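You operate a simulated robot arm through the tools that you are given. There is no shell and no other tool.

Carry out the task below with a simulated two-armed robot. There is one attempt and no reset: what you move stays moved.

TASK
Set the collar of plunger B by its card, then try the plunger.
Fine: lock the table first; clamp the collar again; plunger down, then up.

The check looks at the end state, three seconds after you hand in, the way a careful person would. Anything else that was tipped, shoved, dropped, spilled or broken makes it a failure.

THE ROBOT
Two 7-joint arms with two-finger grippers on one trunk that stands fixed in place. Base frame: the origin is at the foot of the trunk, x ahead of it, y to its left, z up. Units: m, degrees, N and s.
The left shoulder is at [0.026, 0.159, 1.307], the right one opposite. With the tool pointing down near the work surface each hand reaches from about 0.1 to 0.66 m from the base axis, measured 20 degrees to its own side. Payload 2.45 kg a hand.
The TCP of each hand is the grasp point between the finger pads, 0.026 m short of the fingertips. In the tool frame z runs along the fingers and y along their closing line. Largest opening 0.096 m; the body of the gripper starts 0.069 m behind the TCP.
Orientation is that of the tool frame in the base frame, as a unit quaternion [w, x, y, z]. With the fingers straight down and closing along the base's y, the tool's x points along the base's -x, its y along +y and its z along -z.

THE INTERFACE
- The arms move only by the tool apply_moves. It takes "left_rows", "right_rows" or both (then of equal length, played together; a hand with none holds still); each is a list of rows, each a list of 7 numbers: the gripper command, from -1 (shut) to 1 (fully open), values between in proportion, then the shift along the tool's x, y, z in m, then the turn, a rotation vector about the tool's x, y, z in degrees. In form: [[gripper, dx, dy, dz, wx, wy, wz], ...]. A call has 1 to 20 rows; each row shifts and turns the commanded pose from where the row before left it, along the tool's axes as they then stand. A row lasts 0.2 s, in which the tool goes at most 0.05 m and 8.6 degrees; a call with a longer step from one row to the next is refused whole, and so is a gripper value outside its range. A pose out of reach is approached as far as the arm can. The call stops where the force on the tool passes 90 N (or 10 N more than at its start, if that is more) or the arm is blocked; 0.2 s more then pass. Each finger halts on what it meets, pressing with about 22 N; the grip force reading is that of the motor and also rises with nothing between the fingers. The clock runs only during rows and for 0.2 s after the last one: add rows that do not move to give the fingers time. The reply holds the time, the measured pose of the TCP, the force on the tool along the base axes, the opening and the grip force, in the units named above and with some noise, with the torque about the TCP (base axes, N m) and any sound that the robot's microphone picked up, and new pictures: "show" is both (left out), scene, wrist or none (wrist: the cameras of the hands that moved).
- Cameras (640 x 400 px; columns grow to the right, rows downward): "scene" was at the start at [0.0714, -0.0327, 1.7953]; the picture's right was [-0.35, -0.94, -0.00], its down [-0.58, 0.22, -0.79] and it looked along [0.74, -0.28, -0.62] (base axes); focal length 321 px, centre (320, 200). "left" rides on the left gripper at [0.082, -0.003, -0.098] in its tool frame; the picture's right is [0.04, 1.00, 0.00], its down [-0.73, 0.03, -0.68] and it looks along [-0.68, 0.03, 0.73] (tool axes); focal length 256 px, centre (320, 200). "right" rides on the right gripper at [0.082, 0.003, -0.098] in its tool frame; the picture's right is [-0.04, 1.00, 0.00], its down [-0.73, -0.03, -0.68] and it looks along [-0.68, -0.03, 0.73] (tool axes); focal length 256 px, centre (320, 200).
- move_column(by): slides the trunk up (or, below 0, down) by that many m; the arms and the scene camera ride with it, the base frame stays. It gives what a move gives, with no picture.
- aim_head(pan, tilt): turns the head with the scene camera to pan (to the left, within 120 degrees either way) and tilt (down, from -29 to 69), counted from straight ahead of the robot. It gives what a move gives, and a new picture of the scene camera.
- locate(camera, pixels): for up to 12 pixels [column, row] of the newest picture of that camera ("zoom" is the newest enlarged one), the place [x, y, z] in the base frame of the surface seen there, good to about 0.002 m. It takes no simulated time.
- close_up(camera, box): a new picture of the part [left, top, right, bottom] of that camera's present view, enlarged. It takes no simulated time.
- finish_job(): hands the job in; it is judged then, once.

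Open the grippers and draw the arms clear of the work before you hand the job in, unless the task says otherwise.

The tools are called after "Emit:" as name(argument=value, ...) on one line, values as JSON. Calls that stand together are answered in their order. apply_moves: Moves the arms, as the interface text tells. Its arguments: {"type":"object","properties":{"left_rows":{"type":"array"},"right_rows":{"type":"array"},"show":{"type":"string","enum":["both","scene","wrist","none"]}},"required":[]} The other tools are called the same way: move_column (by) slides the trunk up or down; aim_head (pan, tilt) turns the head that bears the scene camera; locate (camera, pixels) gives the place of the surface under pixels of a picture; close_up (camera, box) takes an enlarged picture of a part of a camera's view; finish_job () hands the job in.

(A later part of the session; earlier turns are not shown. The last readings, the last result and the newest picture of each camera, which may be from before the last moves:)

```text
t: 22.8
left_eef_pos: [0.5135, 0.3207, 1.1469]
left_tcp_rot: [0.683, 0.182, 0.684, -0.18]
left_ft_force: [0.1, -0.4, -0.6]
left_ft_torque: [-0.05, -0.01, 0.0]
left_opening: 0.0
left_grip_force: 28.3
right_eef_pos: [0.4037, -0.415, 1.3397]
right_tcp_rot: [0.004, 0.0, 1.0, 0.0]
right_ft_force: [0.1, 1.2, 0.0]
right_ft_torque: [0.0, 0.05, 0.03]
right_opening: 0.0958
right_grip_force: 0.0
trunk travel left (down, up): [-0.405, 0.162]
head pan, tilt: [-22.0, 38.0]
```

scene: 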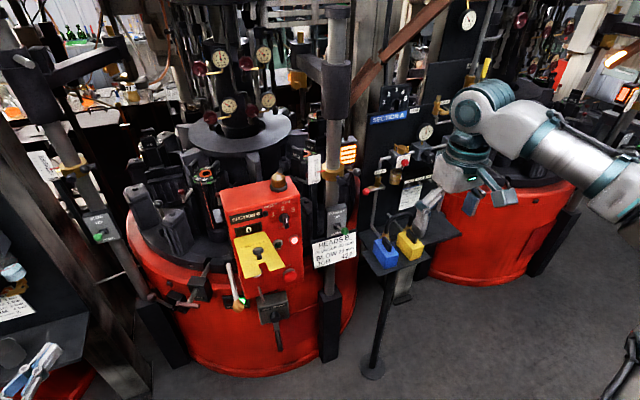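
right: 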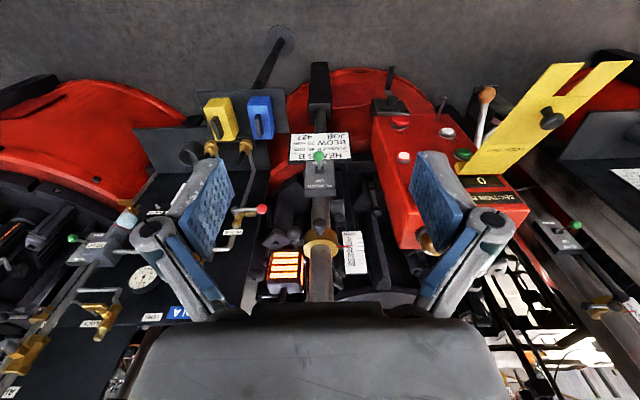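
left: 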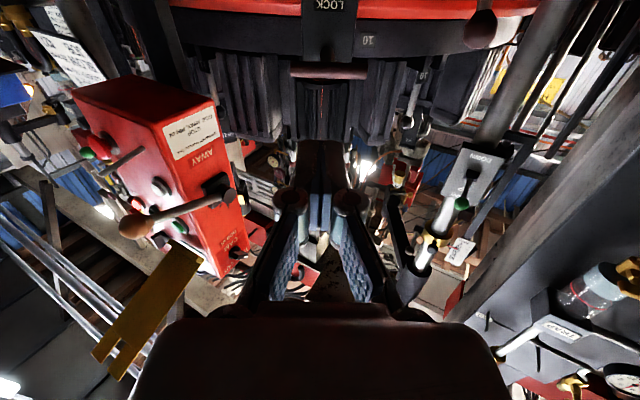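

Left hand is clear and shoulder height suits. I'll bring the right hand (still pointing down) closer for a good wrist view of the collar, staying above and short of the post.

Emit:
apply_moves(right_rows=[[1, -0.04, 0, -0.01, 0, 0, 0], [1, -0.04, 0, -0.01, 0, 0, 0], [1, -0.04, 0, -0.01, 0, 0, 0], [1, -0.04, 0, 0, 0, 0, 0], [1, 0, 0, 0, 0, 0, 0]], show="wrist")

Emit:
close_up(camera="right", box=[240, 100, 400, 240])

Emit:
close_up(camera="scene", box=[300, 140, 370, 200])

```text
t: 24.0
left_eef_pos: [0.5114, 0.3177, 1.1495]
left_tcp_rot: [0.684, 0.184, 0.683, -0.179]
left_ft_force: [-0.3, -0.5, -0.9]
left_ft_torque: [0.03, -0.01, 0.02]
left_opening: 0.0001
left_grip_force: 28.4
right_eef_pos: [0.5473, -0.4161, 1.3635]
right_tcp_rot: [0.007, 0.001, 1.0, 0.0]
right_ft_force: [0.0, 0.1, -0.3]
right_ft_torque: [0.0, 0.0, 0.01]
right_opening: 0.0962
right_grip_force: 0.0
right hand out of reach, approached as far as the arm can: row 4
trunk travel left (down, up): [-0.405, 0.162]
head pan, tilt: [-22.0, 38.0]
```

right: 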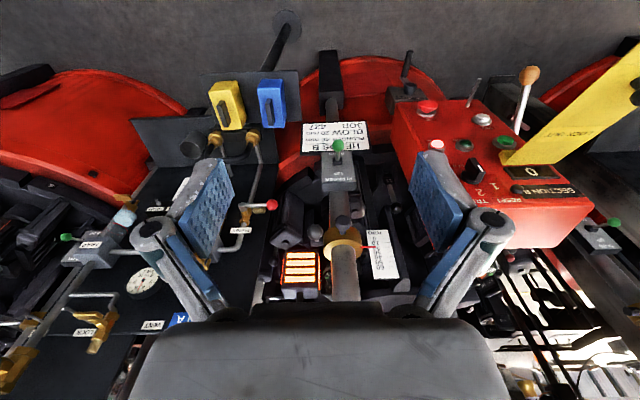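

```text
2.86 times, centred on (320, 170) of right
```

zoom: 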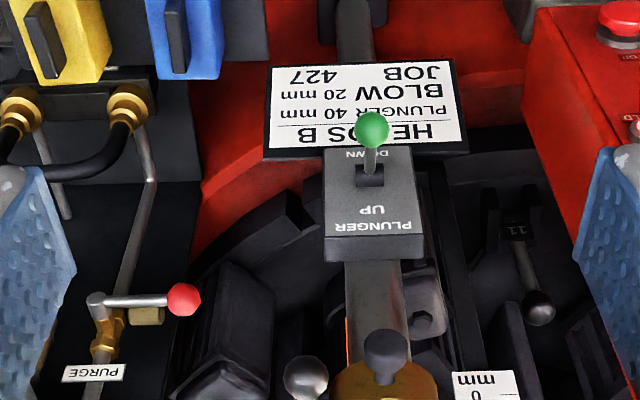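

```text
6.67 times, centred on (335, 170) of scene
```

zoom: 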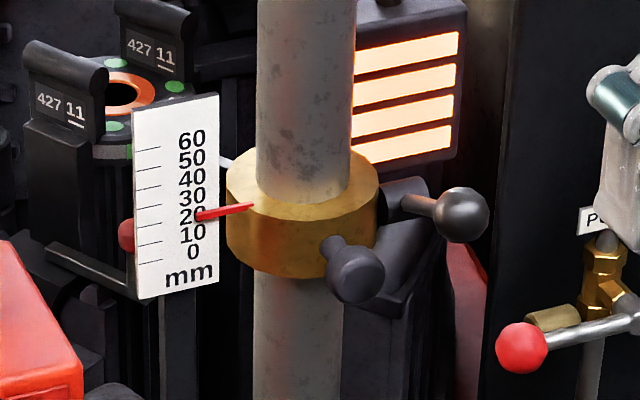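

The pointer reads about 20 on the scale. I'll measure collar features in this zoom: knob (358,278), ball (463,213), lever stem (415,202), collar rim, pointer tip (200,217), ticks.

Emit:
locate(camera="zoom", pixels=[[356, 275], [332, 248], [463, 213], [415, 203], [395, 190], [300, 245], [245, 180], [372, 185], [200, 217], [250, 205], [150, 150], [150, 264]])

Emit:
locate(camera="zoom", pixels=[[192, 140], [192, 213], [192, 252], [355, 265], [360, 290], [450, 200], [475, 225], [300, 190], [340, 240], [300, 320], [280, 120], [330, 120]])

Emit:
close_up(camera="right", box=[280, 190, 400, 290])

```text
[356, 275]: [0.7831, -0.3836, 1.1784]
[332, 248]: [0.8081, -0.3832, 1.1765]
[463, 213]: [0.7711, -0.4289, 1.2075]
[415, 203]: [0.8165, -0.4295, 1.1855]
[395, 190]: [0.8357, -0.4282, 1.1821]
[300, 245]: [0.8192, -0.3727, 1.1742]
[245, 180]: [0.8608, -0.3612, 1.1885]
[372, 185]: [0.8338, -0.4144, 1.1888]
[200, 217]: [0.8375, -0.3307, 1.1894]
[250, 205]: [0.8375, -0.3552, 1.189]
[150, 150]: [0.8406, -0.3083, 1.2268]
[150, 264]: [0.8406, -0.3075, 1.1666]
```

```text
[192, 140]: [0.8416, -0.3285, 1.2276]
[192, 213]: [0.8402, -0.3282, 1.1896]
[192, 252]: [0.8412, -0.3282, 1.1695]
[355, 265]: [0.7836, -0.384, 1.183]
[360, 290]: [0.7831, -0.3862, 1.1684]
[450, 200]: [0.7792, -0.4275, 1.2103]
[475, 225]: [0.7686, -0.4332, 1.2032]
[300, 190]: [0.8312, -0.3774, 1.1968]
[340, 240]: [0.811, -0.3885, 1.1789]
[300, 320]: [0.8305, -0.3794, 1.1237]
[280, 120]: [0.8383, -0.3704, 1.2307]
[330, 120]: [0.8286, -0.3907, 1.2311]
```

```text
4.00 times, centred on (340, 240) of right
```

zoom: 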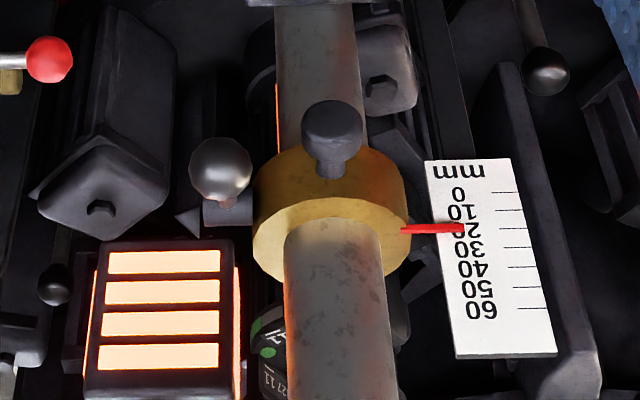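

The scale is true (60 mm ↔ 0.060 m), so the collar must rise about 20 mm. Let me compare lever positions on the other collars (left blow post at (72,165) and section A) to judge how the clamp moves.

Emit:
close_up(camera="scene", box=[30, 130, 130, 200])

Emit:
close_up(camera="scene", box=[300, 190, 360, 270])

Emit:
close_up(camera="right", box=[0, 180, 160, 320])

Emit:
close_up(camera="left", box=[380, 0, 640, 200])

```text
5.71 times, centred on (80, 165) of scene
```

zoom: 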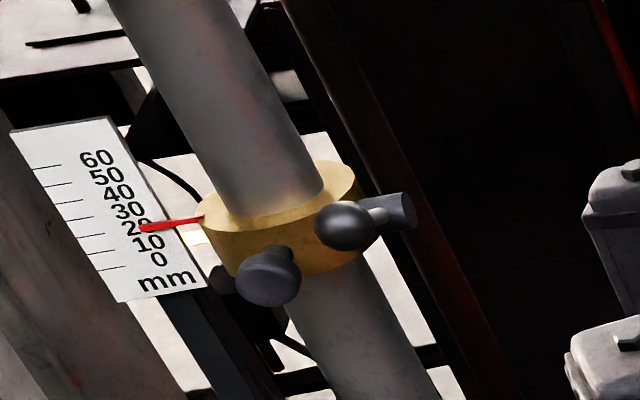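

```text
5.00 times, centred on (330, 230) of scene
```

zoom: 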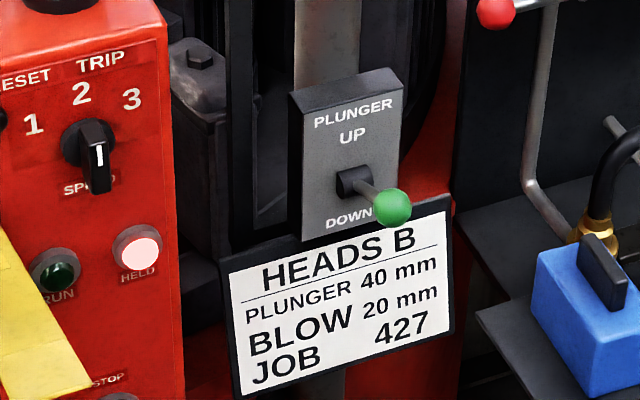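

```text
2.86 times, centred on (80, 250) of right
```

zoom: 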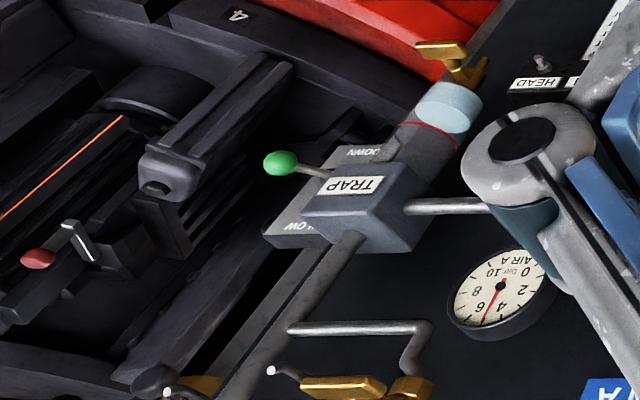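

```text
2.00 times, centred on (510, 100) of left
```

zoom: 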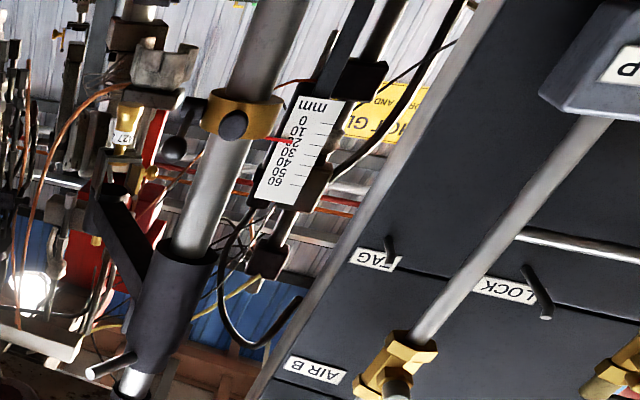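

All collars look alike (knob plus ball lever), so I'll test the lever gently. First I'll check nearby obstacles on the right: the PURGE red ball (368,190), its pipe, the tray padlocks, and the panel.

Emit:
locate(camera="scene", pixels=[[367, 190], [378, 187], [372, 215], [388, 150], [384, 248], [395, 232], [345, 218], [345, 208], [343, 213], [338, 205], [300, 205], [404, 160]])

Emit:
close_up(camera="scene", box=[320, 130, 460, 230])

```text
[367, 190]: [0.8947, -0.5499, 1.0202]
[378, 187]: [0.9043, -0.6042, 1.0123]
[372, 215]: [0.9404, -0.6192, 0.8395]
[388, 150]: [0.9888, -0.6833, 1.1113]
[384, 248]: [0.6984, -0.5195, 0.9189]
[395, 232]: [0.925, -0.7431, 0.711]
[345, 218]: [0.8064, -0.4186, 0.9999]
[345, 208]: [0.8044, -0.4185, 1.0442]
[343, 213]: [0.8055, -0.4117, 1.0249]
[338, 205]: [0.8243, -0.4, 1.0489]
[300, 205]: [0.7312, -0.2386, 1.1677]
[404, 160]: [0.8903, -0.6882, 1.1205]
```

```text
4.00 times, centred on (390, 180) of scene
```

zoom: 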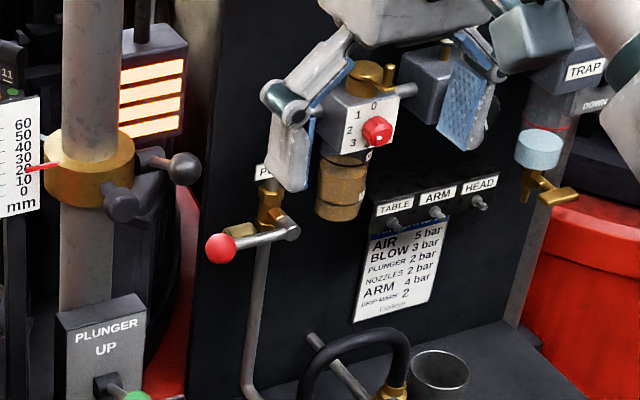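

The panel is set well back, so space in front of the collar is free. I'll pitch the right hand to point forward in place, with the fingers half open.

Emit:
apply_moves(right_rows=[[0.1, 0.01, 0, 0, 0, -8.2, 0], [0.1, 0.01, 0, 0, 0, -8.2, 0], [0.1, 0, 0, 0, 0, -8.2, 0], [0.1, 0, 0, 0, 0, -8.2, 0], [0.1, 0, 0, 0, 0, -8.2, 0], [0.1, 0, 0, 0, 0, -8.2, 0], [0.1, 0, 0, 0, 0, -8.2, 0], [0.1, 0, 0, 0, 0, -8.2, 0], [0.1, 0, 0, 0, 0, -8.2, 0], [0.1, 0, 0, 0, 0, -8.2, 0], [0.1, 0, 0, 0, 0, -8.0, 0], [0.1, 0, 0, 0, 0, 0, 0]], show="both")

```text
t: 26.6
left_eef_pos: [0.5133, 0.3192, 1.1479]
left_tcp_rot: [0.683, 0.183, 0.684, -0.18]
left_ft_force: [0.3, 0.3, -0.4]
left_ft_torque: [0.02, -0.01, -0.01]
left_opening: 0.0
left_grip_force: 29.0
right_eef_pos: [0.5281, -0.4142, 1.3585]
right_tcp_rot: [0.71, 0.001, 0.704, -0.001]
right_ft_force: [0.5, 0.0, -0.1]
right_ft_torque: [-0.01, 0.0, -0.03]
right_opening: 0.0531
right_grip_force: 0.1
trunk travel left (down, up): [-0.405, 0.162]
head pan, tilt: [-22.0, 38.0]
```

scene: 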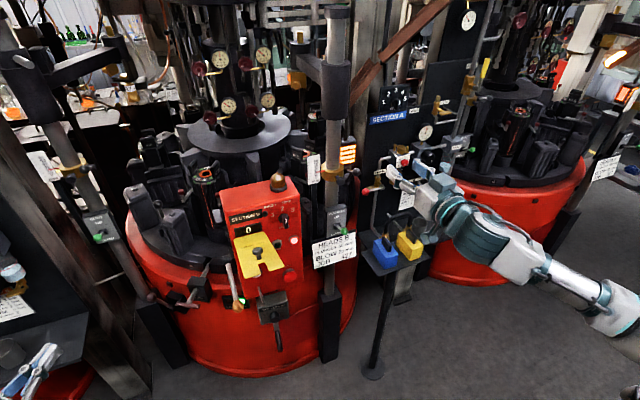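
right: 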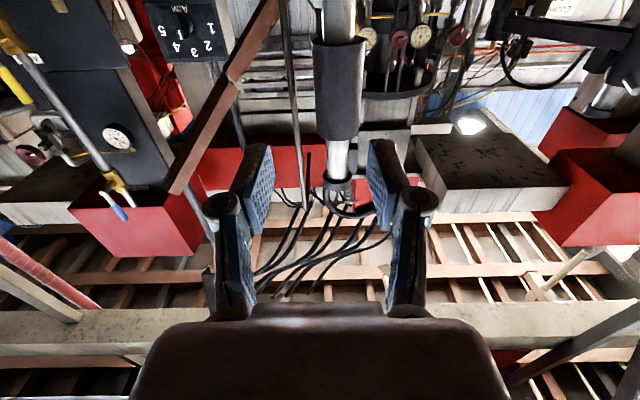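

The right hand points forward. I'll lower to the ball's height and approach to a few cm in front of it.

Emit:
apply_moves(right_rows=[[0.1, 0.035, -0.017, 0.01, 0, 0, 0], [0.1, 0.04, 0, 0.02, 0, 0, 0], [0.1, 0.04, 0, 0.03, 0, 0, 0], [0.1, 0.04, 0, 0.03, 0, 0, 0], [0.1, 0, 0, 0.04, 0, 0, 0], [0.1, 0, 0, 0.035, 0, 0, 0], [0.1, 0, 0, 0, 0, 0, 0]], show="both")

Emit:
close_up(camera="scene", box=[290, 130, 420, 230])

Emit:
close_up(camera="right", box=[220, 0, 420, 200])

```text
t: 28.2
left_eef_pos: [0.5121, 0.3199, 1.1486]
left_tcp_rot: [0.683, 0.183, 0.683, -0.18]
left_ft_force: [0.0, 0.3, -0.1]
left_ft_torque: [0.01, 0.0, -0.02]
left_opening: 0.0
left_grip_force: 28.4
right_eef_pos: [0.6961, -0.4323, 1.2037]
right_tcp_rot: [0.709, 0.0, 0.705, -0.001]
right_ft_force: [-0.2, 0.3, 0.3]
right_ft_torque: [-0.04, 0.06, 0.0]
right_opening: 0.0528
right_grip_force: 0.1
trunk travel left (down, up): [-0.405, 0.162]
head pan, tilt: [-22.0, 38.0]
```

scene: 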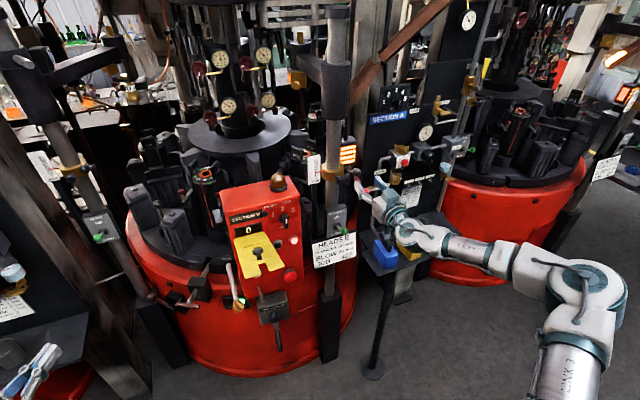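
right: 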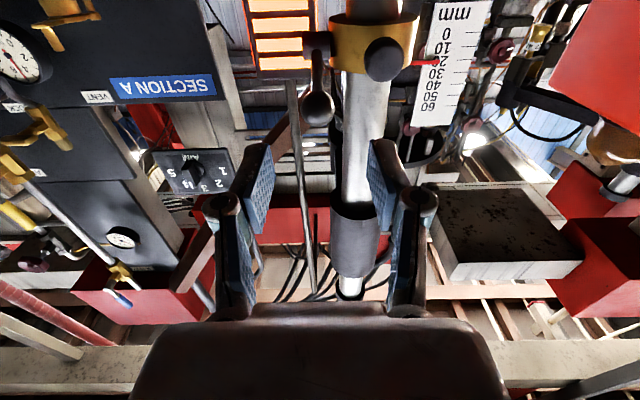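

```text
4.00 times, centred on (355, 180) of scene
```

zoom: 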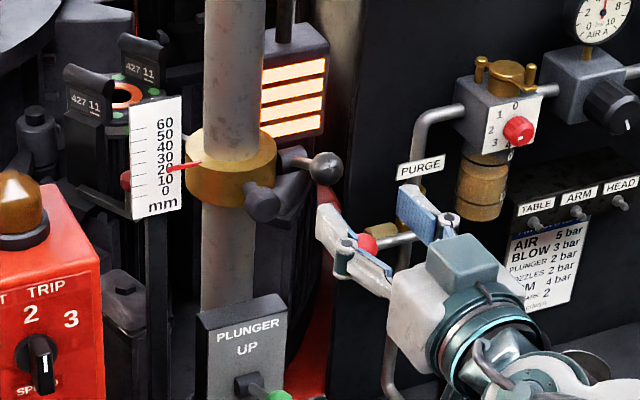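

```text
2.00 times, centred on (320, 100) of right
```

zoom: 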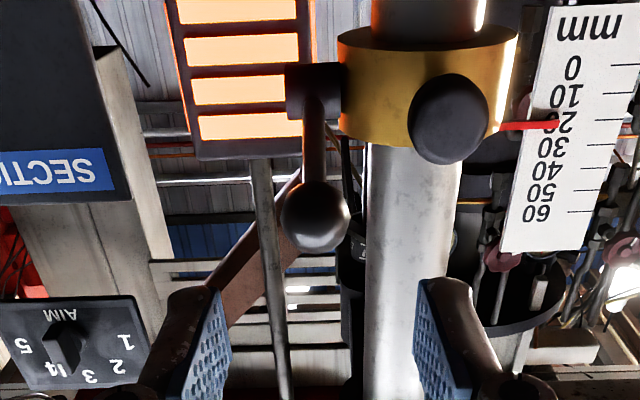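

From below, the lever clearly pivots on the boss block at the collar's right side, ball at about (0.780,-0.434,1.200), almost straight ahead of the fingers. I'll narrow the opening and advance to straddle the ball, then close.

Emit:
apply_moves(right_rows=[[-0.1, 0.003, -0.002, 0.02, 0, 0, 0], [-0.1, 0, 0, 0.02, 0, 0, 0], [-0.1, 0, 0, 0.02, 0, 0, 0], [-0.1, 0, 0, 0.012, 0, 0, 0], [-0.1, 0, 0, 0, 0, 0, 0]], show="both")

Emit:
close_up(camera="right", box=[220, 0, 420, 200])

Emit:
close_up(camera="scene", box=[310, 140, 390, 210])

```text
t: 29.4
left_eef_pos: [0.5127, 0.3191, 1.1472]
left_tcp_rot: [0.684, 0.182, 0.684, -0.179]
left_ft_force: [-0.6, -0.4, -0.5]
left_ft_torque: [-0.03, 0.03, 0.03]
left_opening: 0.0
left_grip_force: 28.0
right_eef_pos: [0.7672, -0.433, 1.2021]
right_tcp_rot: [0.71, 0.0, 0.705, -0.001]
right_ft_force: [-1.0, -0.8, 0.8]
right_ft_torque: [0.02, -0.01, 0.02]
right_opening: 0.0432
right_grip_force: 0.0
trunk travel left (down, up): [-0.405, 0.162]
head pan, tilt: [-22.0, 38.0]
```

scene: 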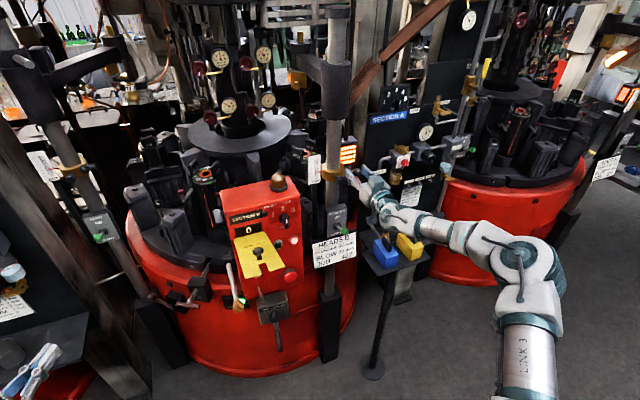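
right: 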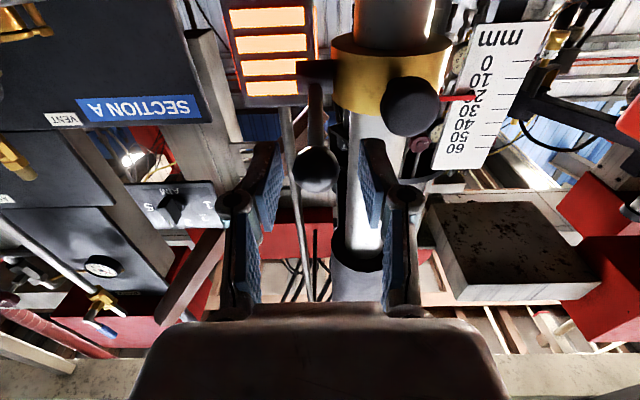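

```text
2.00 times, centred on (320, 100) of right
```

zoom: 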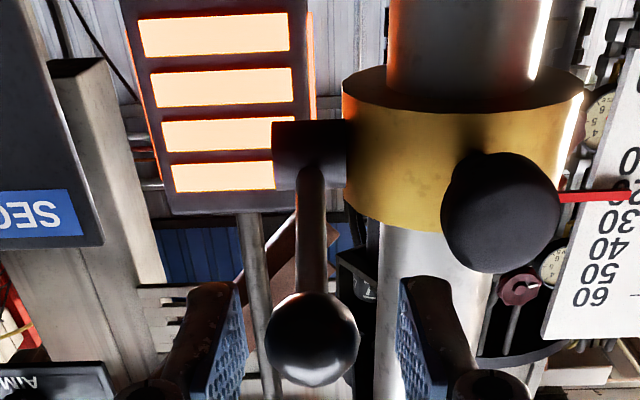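

```text
5.71 times, centred on (350, 175) of scene
```

zoom: 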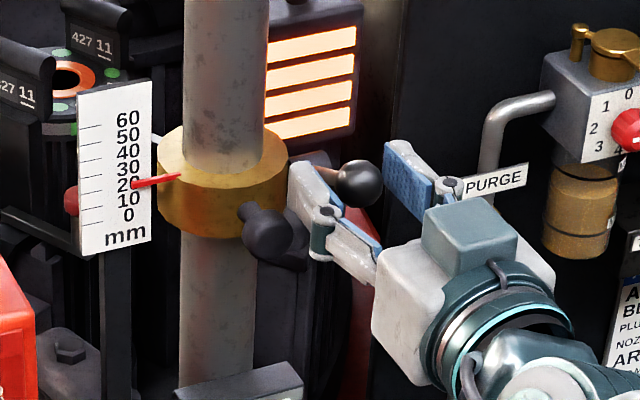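

The ball sits between the fingertips (316,169 in the wrist view). I'll close on it and read the forces.

Emit:
apply_moves(right_rows=[[-0.1, 0, -0.003, 0.002, 0, 0, 0], [-1, 0, 0, 0, 0, 0, 0], [-1, 0, 0, 0, 0, 0, 0]], show="wrist")

Emit:
close_up(camera="right", box=[220, 0, 420, 200])

```text
t: 30.2
left_eef_pos: [0.5139, 0.3211, 1.1473]
left_tcp_rot: [0.683, 0.182, 0.684, -0.179]
left_ft_force: [-0.4, 0.0, 0.4]
left_ft_torque: [0.02, 0.0, -0.03]
left_opening: 0.0002
left_grip_force: 27.9
right_eef_pos: [0.7696, -0.434, 1.2017]
right_tcp_rot: [0.709, 0.0, 0.705, -0.001]
right_ft_force: [-0.7, 2.1, -0.7]
right_ft_torque: [0.04, -0.05, 0.05]
right_opening: 0.0246
right_grip_force: 44.9
trunk travel left (down, up): [-0.405, 0.162]
head pan, tilt: [-22.0, 38.0]
```

right: 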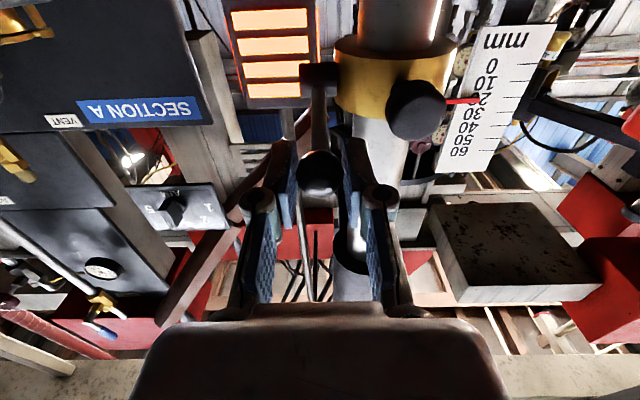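

```text
2.00 times, centred on (320, 100) of right
```

zoom: 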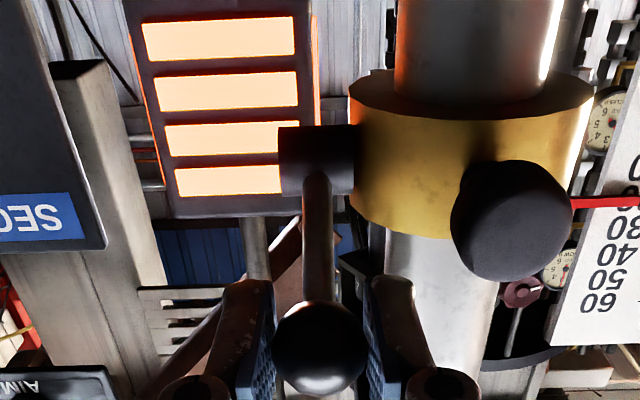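

The ball is gripped (opening 0.0246). I'll try a small lift of the lever (about 6 mm along its arc) and read the force.

Emit:
apply_moves(right_rows=[[-1, -0.002, 0, 0.0007, 0, 0, 0], [-1, -0.002, 0, 0.0007, 0, 0, 0], [-1, -0.002, 0, 0.0007, 0, 0, 0]], show="wrist")

Emit:
close_up(camera="right", box=[220, 0, 420, 200])

```text
t: 31.0
left_eef_pos: [0.5138, 0.3208, 1.147]
left_tcp_rot: [0.684, 0.181, 0.684, -0.179]
left_ft_force: [0.1, 0.0, 0.0]
left_ft_torque: [-0.01, 0.0, 0.0]
left_opening: 0.0
left_grip_force: 28.4
right_eef_pos: [0.7712, -0.4337, 1.2017]
right_tcp_rot: [0.706, -0.002, 0.709, 0.0]
right_ft_force: [-17.9, 10.7, -24.8]
right_ft_torque: [-0.02, 0.22, 0.11]
right_opening: 0.0246
right_grip_force: 45.1
trunk travel left (down, up): [-0.405, 0.162]
head pan, tilt: [-22.0, 38.0]
```

right: 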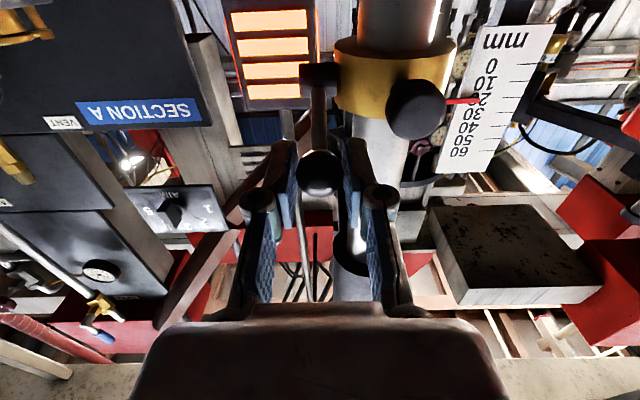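

```text
2.00 times, centred on (320, 100) of right
```

zoom: 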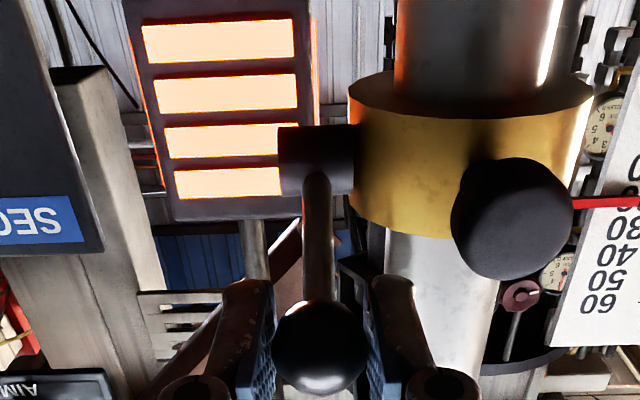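

Lifting is resisted (25 N, no motion). I'll undo that and try pressing the lever down the same small amount.

Emit:
apply_moves(right_rows=[[-1, 0.003, 0, -0.001, 0, 0, 0], [-1, 0.003, 0, -0.001, 0, 0, 0], [-1, 0.002, 0, -0.0007, 0, 0, 0], [-1, 0.002, 0, -0.0007, 0, 0, 0], [-1, 0.002, 0, -0.0007, 0, 0, 0]], show="wrist")

Emit:
close_up(camera="right", box=[220, 0, 420, 200])

```text
t: 32.2
left_eef_pos: [0.5148, 0.3219, 1.1472]
left_tcp_rot: [0.683, 0.182, 0.684, -0.18]
left_ft_force: [-0.4, -0.6, 0.8]
left_ft_torque: [0.0, -0.04, -0.03]
left_opening: 0.0001
left_grip_force: 28.3
right_eef_pos: [0.7694, -0.433, 1.2017]
right_tcp_rot: [0.713, 0.0, 0.701, -0.001]
right_ft_force: [16.8, 3.3, 13.7]
right_ft_torque: [0.0, -1.22, 0.03]
right_opening: 0.0244
right_grip_force: 44.6
trunk travel left (down, up): [-0.405, 0.162]
head pan, tilt: [-22.0, 38.0]
```

right: 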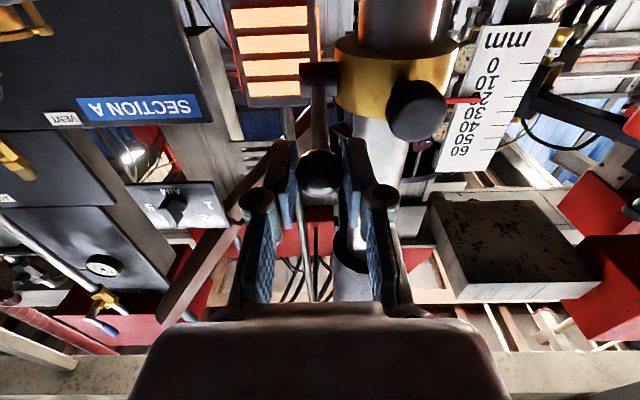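

```text
2.00 times, centred on (320, 100) of right
```

zoom: 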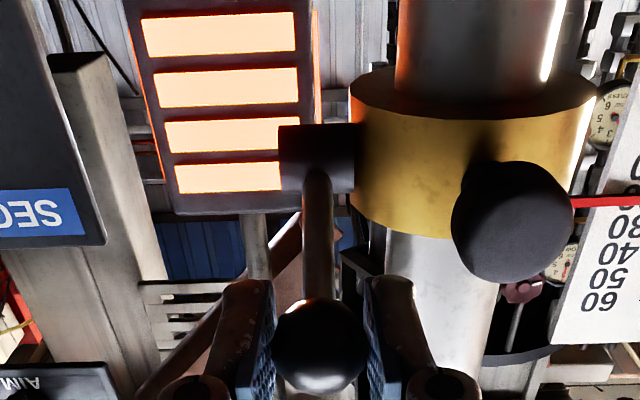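

Down also resists so far at ~19 N with no motion – a clamp would be tight. I'll press further down in small steps with the force limit guarding.

Emit:
apply_moves(right_rows=[[-1, 0.002, 0, -0.0007, 0, 0, 0], [-1, 0.002, 0, -0.0007, 0, 0, 0], [-1, 0.002, 0, -0.0007, 0, 0, 0]], show="wrist")

```text
t: 33.0
left_eef_pos: [0.5139, 0.3215, 1.1469]
left_tcp_rot: [0.684, 0.181, 0.684, -0.18]
left_ft_force: [-0.6, 0.3, -0.4]
left_ft_torque: [0.01, 0.01, 0.0]
left_opening: 0.0
left_grip_force: 28.2
right_eef_pos: [0.7649, -0.4344, 1.191]
right_tcp_rot: [0.71, -0.001, 0.704, -0.001]
right_ft_force: [11.8, 1.9, 14.2]
right_ft_torque: [0.03, -1.26, 0.02]
right_opening: 0.0246
right_grip_force: 44.8
trunk travel left (down, up): [-0.405, 0.162]
head pan, tilt: [-22.0, 38.0]
```

right: 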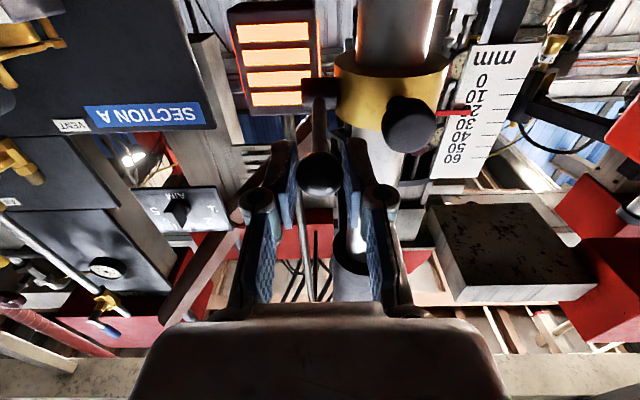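

The lever gave way downward (TCP z 1.2017→1.191), so down loosens. I'll check that the collar itself hasn't slid, then keep swinging the lever down along its arc.

Emit:
close_up(camera="scene", box=[310, 140, 390, 210])

Emit:
apply_moves(right_rows=[[-1, 0.003, 0, -0.0003, 0, 0, 0], [-1, 0.003, 0, -0.0001, 0, 0, 0], [-1, 0.003, 0, 0, 0, 0, 0], [-1, 0.003, 0, 0.0001, 0, 0, 0]], show="both")

Emit:
close_up(camera="scene", box=[310, 140, 390, 210])

```text
5.71 times, centred on (350, 175) of scene
```

zoom: 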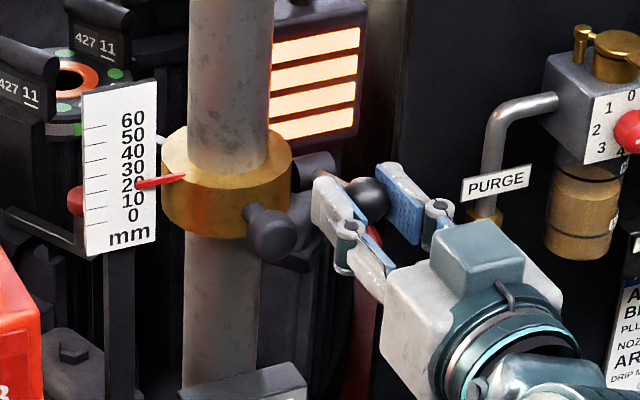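

```text
t: 34.0
left_eef_pos: [0.5103, 0.3217, 1.1489]
left_tcp_rot: [0.685, 0.182, 0.683, -0.18]
left_ft_force: [0.3, 0.6, -0.3]
left_ft_torque: [0.01, -0.02, -0.01]
left_opening: 0.0001
left_grip_force: 28.2
right_eef_pos: [0.7621, -0.4341, 1.1809]
right_tcp_rot: [0.711, 0.0, 0.703, -0.002]
right_ft_force: [0.4, 0.5, 18.6]
right_ft_torque: [0.04, -1.3, 0.05]
right_opening: 0.0243
right_grip_force: 45.2
trunk travel left (down, up): [-0.405, 0.162]
head pan, tilt: [-22.0, 38.0]
```

scene: 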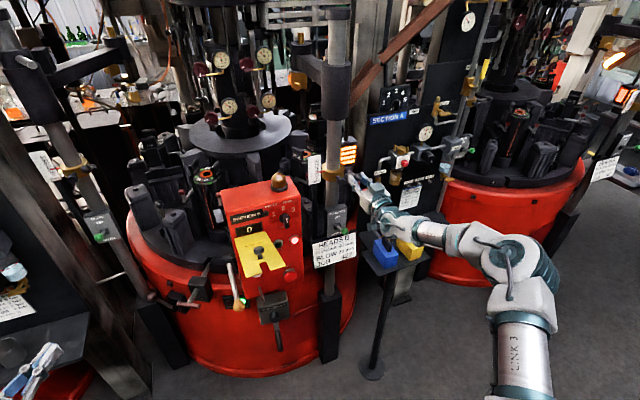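
right: 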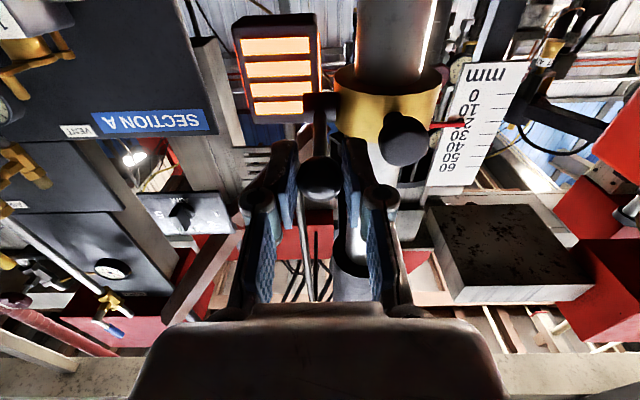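

```text
5.71 times, centred on (350, 175) of scene
```

zoom: 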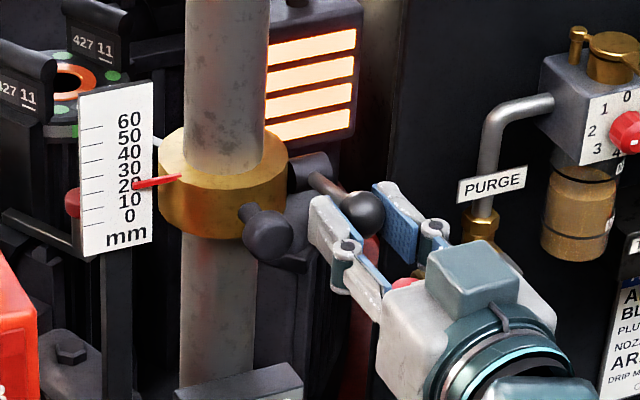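

The lever swings while the collar stays at ~20. I'll continue down the arc.

Emit:
apply_moves(right_rows=[[-1, 0.0061, 0, 0.0003, 0, 0, 0], [-1, 0.006, 0, 0.0008, 0, 0, 0], [-1, 0.0059, 0, 0.0013, 0, 0, 0], [-1, 0.0058, 0, 0.0018, 0, 0, 0]], show="wrist")

Emit:
close_up(camera="scene", box=[310, 140, 390, 210])

```text
t: 34.9
left_eef_pos: [0.4975, 0.3304, 1.1456]
left_tcp_rot: [0.685, 0.18, 0.682, -0.181]
left_ft_force: [0.0, -1.3, -3.2]
left_ft_torque: [-0.08, -0.21, 0.11]
left_opening: 0.0001
left_grip_force: 28.7
right_eef_pos: [0.6117, -0.4522, 1.4833]
right_tcp_rot: [0.988, 0.119, 0.097, -0.03]
right_ft_force: [-2.0, -1.1, 5.3]
right_ft_torque: [-0.1, 0.24, 0.08]
right_opening: 0.0661
right_grip_force: 45.3
trunk travel left (down, up): [-0.405, 0.162]
head pan, tilt: [-22.0, 38.0]
stopped in row 4 (right hand): the force on the tool passed its limit at 246 N (the readings are from after the stop); the commanded pose is now the measured one
```

right: 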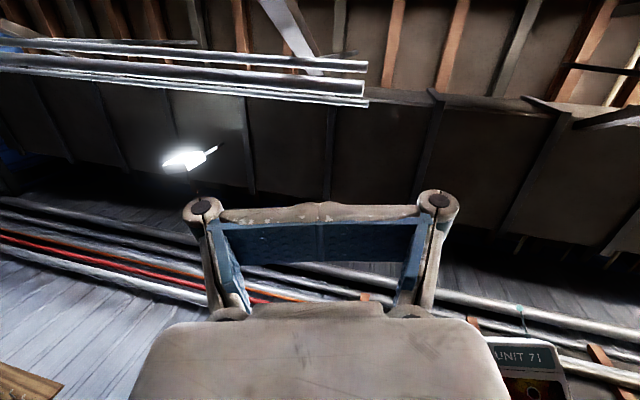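

```text
5.71 times, centred on (350, 175) of scene
```

zoom: 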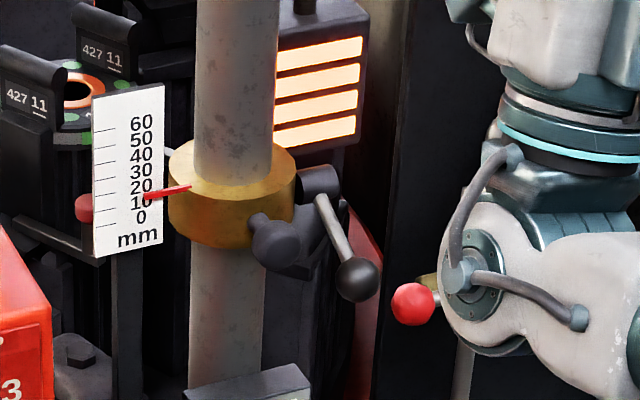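

The right hand was thrown off (246 N spike; now at (0.61,-0.45,1.48) pointing up). The lever is down and the collar still reads about 16–20. I'll look over the whole scene before anything else.

Emit:
apply_moves(right_rows=[[0, 0, 0, 0, 0, 0, 0], [0, 0, 0, 0, 0, 0, 0]], show="both")

Emit:
close_up(camera="scene", box=[280, 120, 480, 280])

Emit:
close_up(camera="scene", box=[310, 140, 370, 200])

```text
t: 35.5
left_eef_pos: [0.5048, 0.3161, 1.1516]
left_tcp_rot: [0.684, 0.185, 0.682, -0.179]
left_ft_force: [-0.4, 0.2, 0.1]
left_ft_torque: [0.0, -0.01, 0.06]
left_opening: 0.0
left_grip_force: 28.5
right_eef_pos: [0.6206, -0.4658, 1.4828]
right_tcp_rot: [0.988, 0.123, 0.093, -0.029]
right_ft_force: [0.1, -0.7, 0.0]
right_ft_torque: [0.0, -0.03, 0.0]
right_opening: 0.0616
right_grip_force: 0.8
trunk travel left (down, up): [-0.405, 0.162]
head pan, tilt: [-22.0, 38.0]
```

scene: 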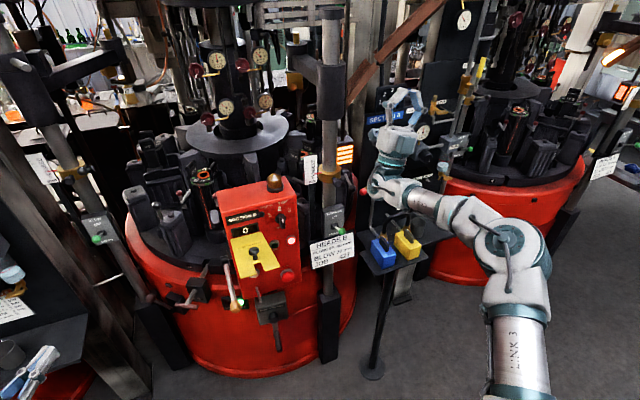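
right: 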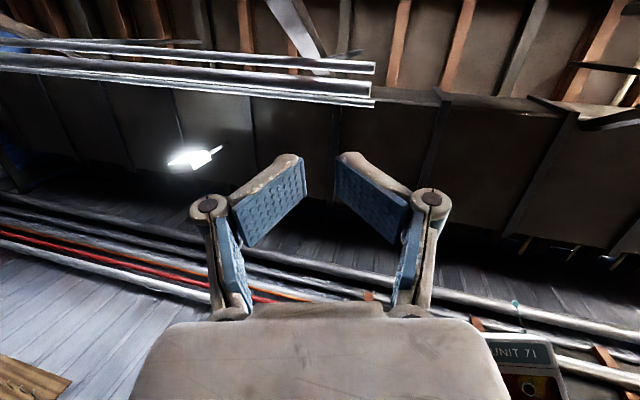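

```text
2.50 times, centred on (380, 200) of scene
```

zoom: 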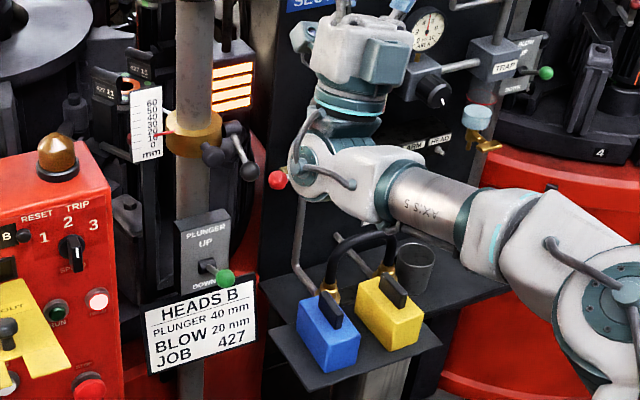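

```text
6.67 times, centred on (340, 170) of scene
```

zoom: 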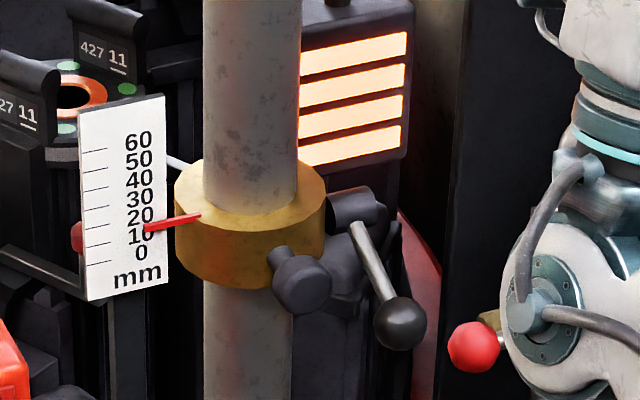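

Nothing else appears disturbed: padlocks, purge ball and levers are as before. The clamp lever now hangs down (loosened) and the pointer reads about 14. I'll turn the right hand back to pointing forward gradually, in the open space in front.

Emit:
apply_moves(right_rows=[[0, 0, 0, 0, -1.34, 7.88, -0.83], [0, 0, 0, 0, -1.34, 7.88, -0.83], [0, 0, 0, 0, -1.34, 7.88, -0.83], [0, 0, 0, 0, -1.34, 7.88, -0.83], [0, 0, 0, 0, 0, 0, 0]], show="scene")

Emit:
close_up(camera="scene", box=[310, 140, 370, 200])

```text
t: 36.7
left_eef_pos: [0.5125, 0.3271, 1.1445]
left_tcp_rot: [0.683, 0.182, 0.683, -0.184]
left_ft_force: [0.9, -0.4, -0.5]
left_ft_torque: [0.0, -0.05, -0.03]
left_opening: 0.0
left_grip_force: 28.4
right_eef_pos: [0.6278, -0.4518, 1.4843]
right_tcp_rot: [0.928, 0.074, 0.366, -0.02]
right_ft_force: [0.1, -0.4, -0.3]
right_ft_torque: [0.0, -0.05, -0.03]
right_opening: 0.0478
right_grip_force: 0.1
trunk travel left (down, up): [-0.405, 0.162]
head pan, tilt: [-22.0, 38.0]
```

scene: 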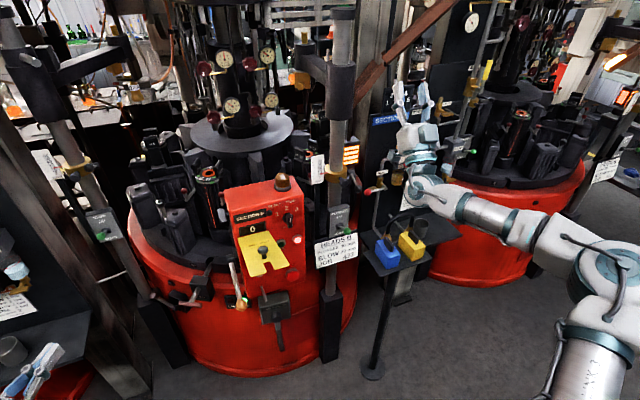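

```text
6.67 times, centred on (340, 170) of scene
```

zoom: 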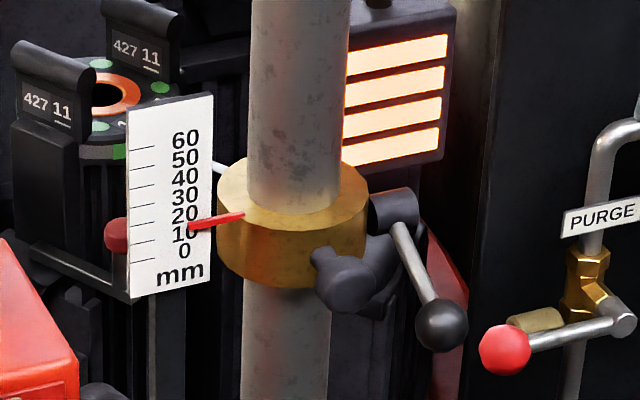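

The collar stays put by friction (pointer ~14) and the purge valve is untouched. I'll finish turning the hand forward.

Emit:
apply_moves(right_rows=[[0, 0, 0, 0, -1.3, 7.8, -0.75], [0, 0, 0, 0, -1.3, 7.8, -0.75], [0, 0, 0, 0, -1.3, 7.8, -0.75], [0, 0, 0, 0, -1.3, 7.8, -0.75], [0, 0, 0, 0, -1.3, 7.8, -0.75], [0, 0, 0, 0, -1.3, 7.8, -0.75], [0, 0, 0, 0, 0, 0, 0], [0, 0, 0, 0, 0, 0, 0]], show="both")

```text
t: 38.5
left_eef_pos: [0.5125, 0.3229, 1.1451]
left_tcp_rot: [0.683, 0.182, 0.684, -0.18]
left_ft_force: [-0.3, 0.9, -0.1]
left_ft_torque: [-0.01, 0.01, -0.01]
left_opening: 0.0001
left_grip_force: 28.4
right_eef_pos: [0.6285, -0.4571, 1.4826]
right_tcp_rot: [0.708, 0.002, 0.707, 0.002]
right_ft_force: [-0.2, 1.8, -0.1]
right_ft_torque: [0.01, 0.03, -0.04]
right_opening: 0.0477
right_grip_force: 0.1
trunk travel left (down, up): [-0.405, 0.162]
head pan, tilt: [-22.0, 38.0]
```

scene: 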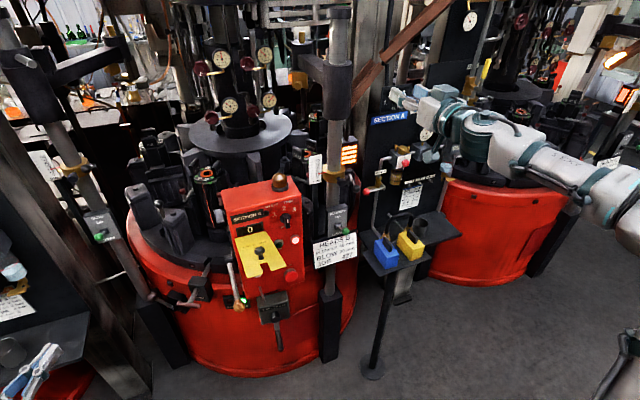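
right: 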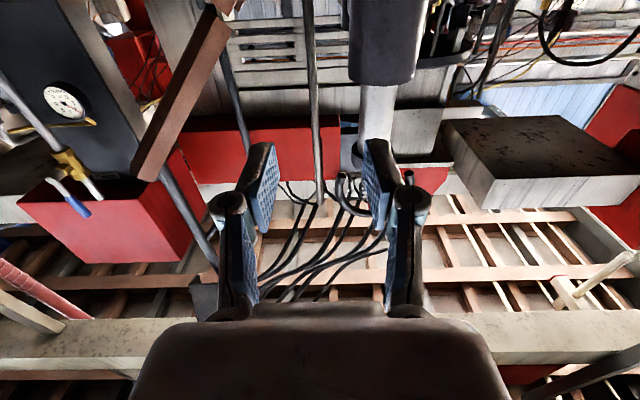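

The hand is forward again at (0.63,-0.457,1.48). I'll re-measure the collar, knob, ball and pointer now that things have settled.

Emit:
close_up(camera="scene", box=[310, 140, 370, 200])

Emit:
locate(camera="scene", pixels=[[341, 182], [338, 177], [355, 188], [347, 176]])

```text
6.67 times, centred on (340, 170) of scene
```

zoom: 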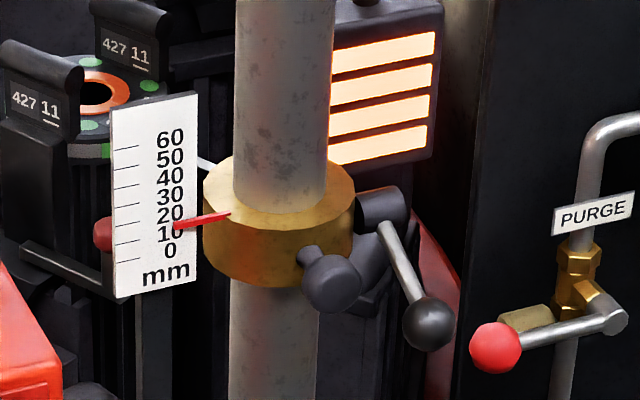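

```text
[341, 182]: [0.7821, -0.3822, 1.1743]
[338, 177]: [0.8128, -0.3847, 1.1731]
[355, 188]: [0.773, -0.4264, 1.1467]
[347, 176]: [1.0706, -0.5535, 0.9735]
```

Emit:
locate(camera="zoom", pixels=[[176, 228], [215, 219], [335, 284], [335, 270], [335, 300], [428, 318], [400, 260], [375, 205], [165, 138], [165, 213], [165, 250], [340, 195]])

```text
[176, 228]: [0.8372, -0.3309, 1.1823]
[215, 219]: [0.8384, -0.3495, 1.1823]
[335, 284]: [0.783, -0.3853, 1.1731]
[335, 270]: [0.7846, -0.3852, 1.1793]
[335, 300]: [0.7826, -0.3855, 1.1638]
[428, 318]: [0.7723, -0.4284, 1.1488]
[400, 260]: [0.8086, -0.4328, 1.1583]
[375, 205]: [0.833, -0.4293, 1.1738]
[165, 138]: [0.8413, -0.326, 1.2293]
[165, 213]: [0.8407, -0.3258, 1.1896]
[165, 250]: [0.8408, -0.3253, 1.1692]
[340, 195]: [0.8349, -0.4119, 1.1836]
```

Pointer surface is at z≈1.182 (≈13 mm); target is ≈1.209. I'll bring the hand down in front of the knob (0.79,-0.388,1.166), fingers narrowed, in cautious steps.

Emit:
apply_moves(right_rows=[[-0.2, 0.03, 0.02, 0, 0, 0, 0], [-0.2, 0.03, 0.02, 0, 0, 0, 0], [-0.2, 0.03, 0.02, 0, 0, 0, 0], [-0.2, 0.03, 0.008, 0, 0, 0, 0], [-0.2, 0.03, 0, 0, 0, 0, 0]], show="scene")

Emit:
apply_moves(right_rows=[[-0.2, 0.03, 0, 0, 0, 0, 0], [-0.2, 0.03, 0, 0.005, 0, 0, 0], [-0.2, 0.03, 0, 0.01, 0, 0, 0], [-0.2, 0.03, 0, 0.01, 0, 0, 0], [-0.2, 0.02, 0, 0.01, 0, 0, 0], [-0.2, 0, 0, 0, 0, 0, 0]], show="both")

```text
t: 39.7
left_eef_pos: [0.5127, 0.3201, 1.1465]
left_tcp_rot: [0.683, 0.182, 0.684, -0.181]
left_ft_force: [-0.6, 0.5, 0.8]
left_ft_torque: [-0.01, 0.04, 0.02]
left_opening: 0.0002
left_grip_force: 28.5
right_eef_pos: [0.6284, -0.3915, 1.3334]
right_tcp_rot: [0.708, 0.003, 0.706, 0.001]
right_ft_force: [-0.4, 0.7, -0.5]
right_ft_torque: [0.01, -0.03, -0.01]
right_opening: 0.0387
right_grip_force: 0.1
trunk travel left (down, up): [-0.405, 0.162]
head pan, tilt: [-22.0, 38.0]
```

scene: 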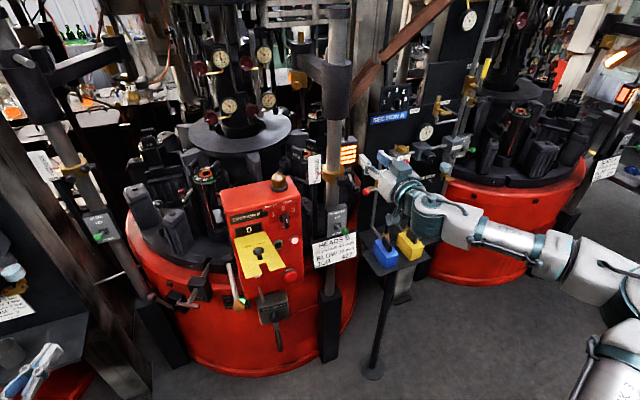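

```text
t: 41.1
left_eef_pos: [0.5125, 0.3184, 1.1473]
left_tcp_rot: [0.683, 0.183, 0.684, -0.18]
left_ft_force: [-0.7, 1.5, 0.3]
left_ft_torque: [0.02, -0.05, 0.01]
left_opening: 0.0
left_grip_force: 28.5
right_eef_pos: [0.6636, -0.3937, 1.191]
right_tcp_rot: [0.708, 0.003, 0.706, 0.002]
right_ft_force: [-0.9, 0.3, 0.6]
right_ft_torque: [0.02, 0.0, 0.0]
right_opening: 0.0385
right_grip_force: 0.1
trunk travel left (down, up): [-0.405, 0.162]
head pan, tilt: [-22.0, 38.0]
```

scene: 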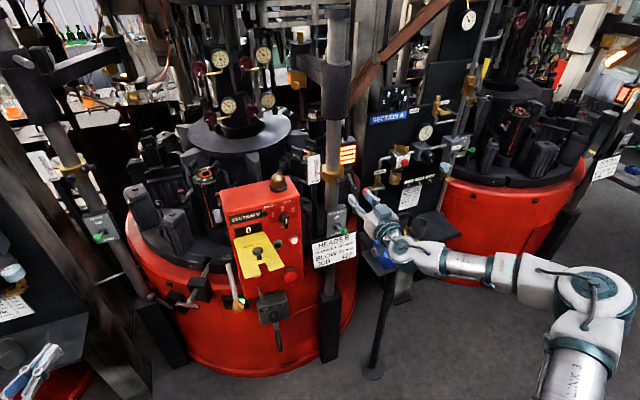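
right: 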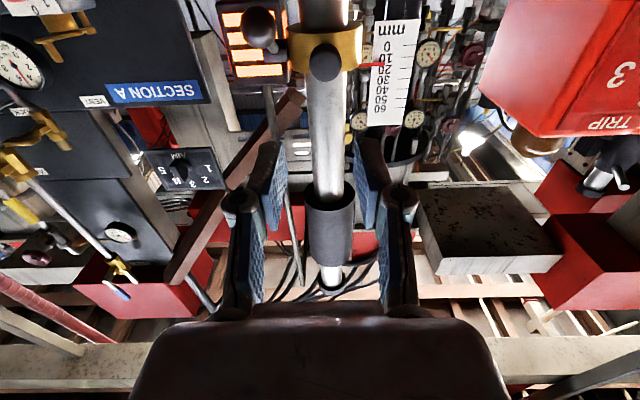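

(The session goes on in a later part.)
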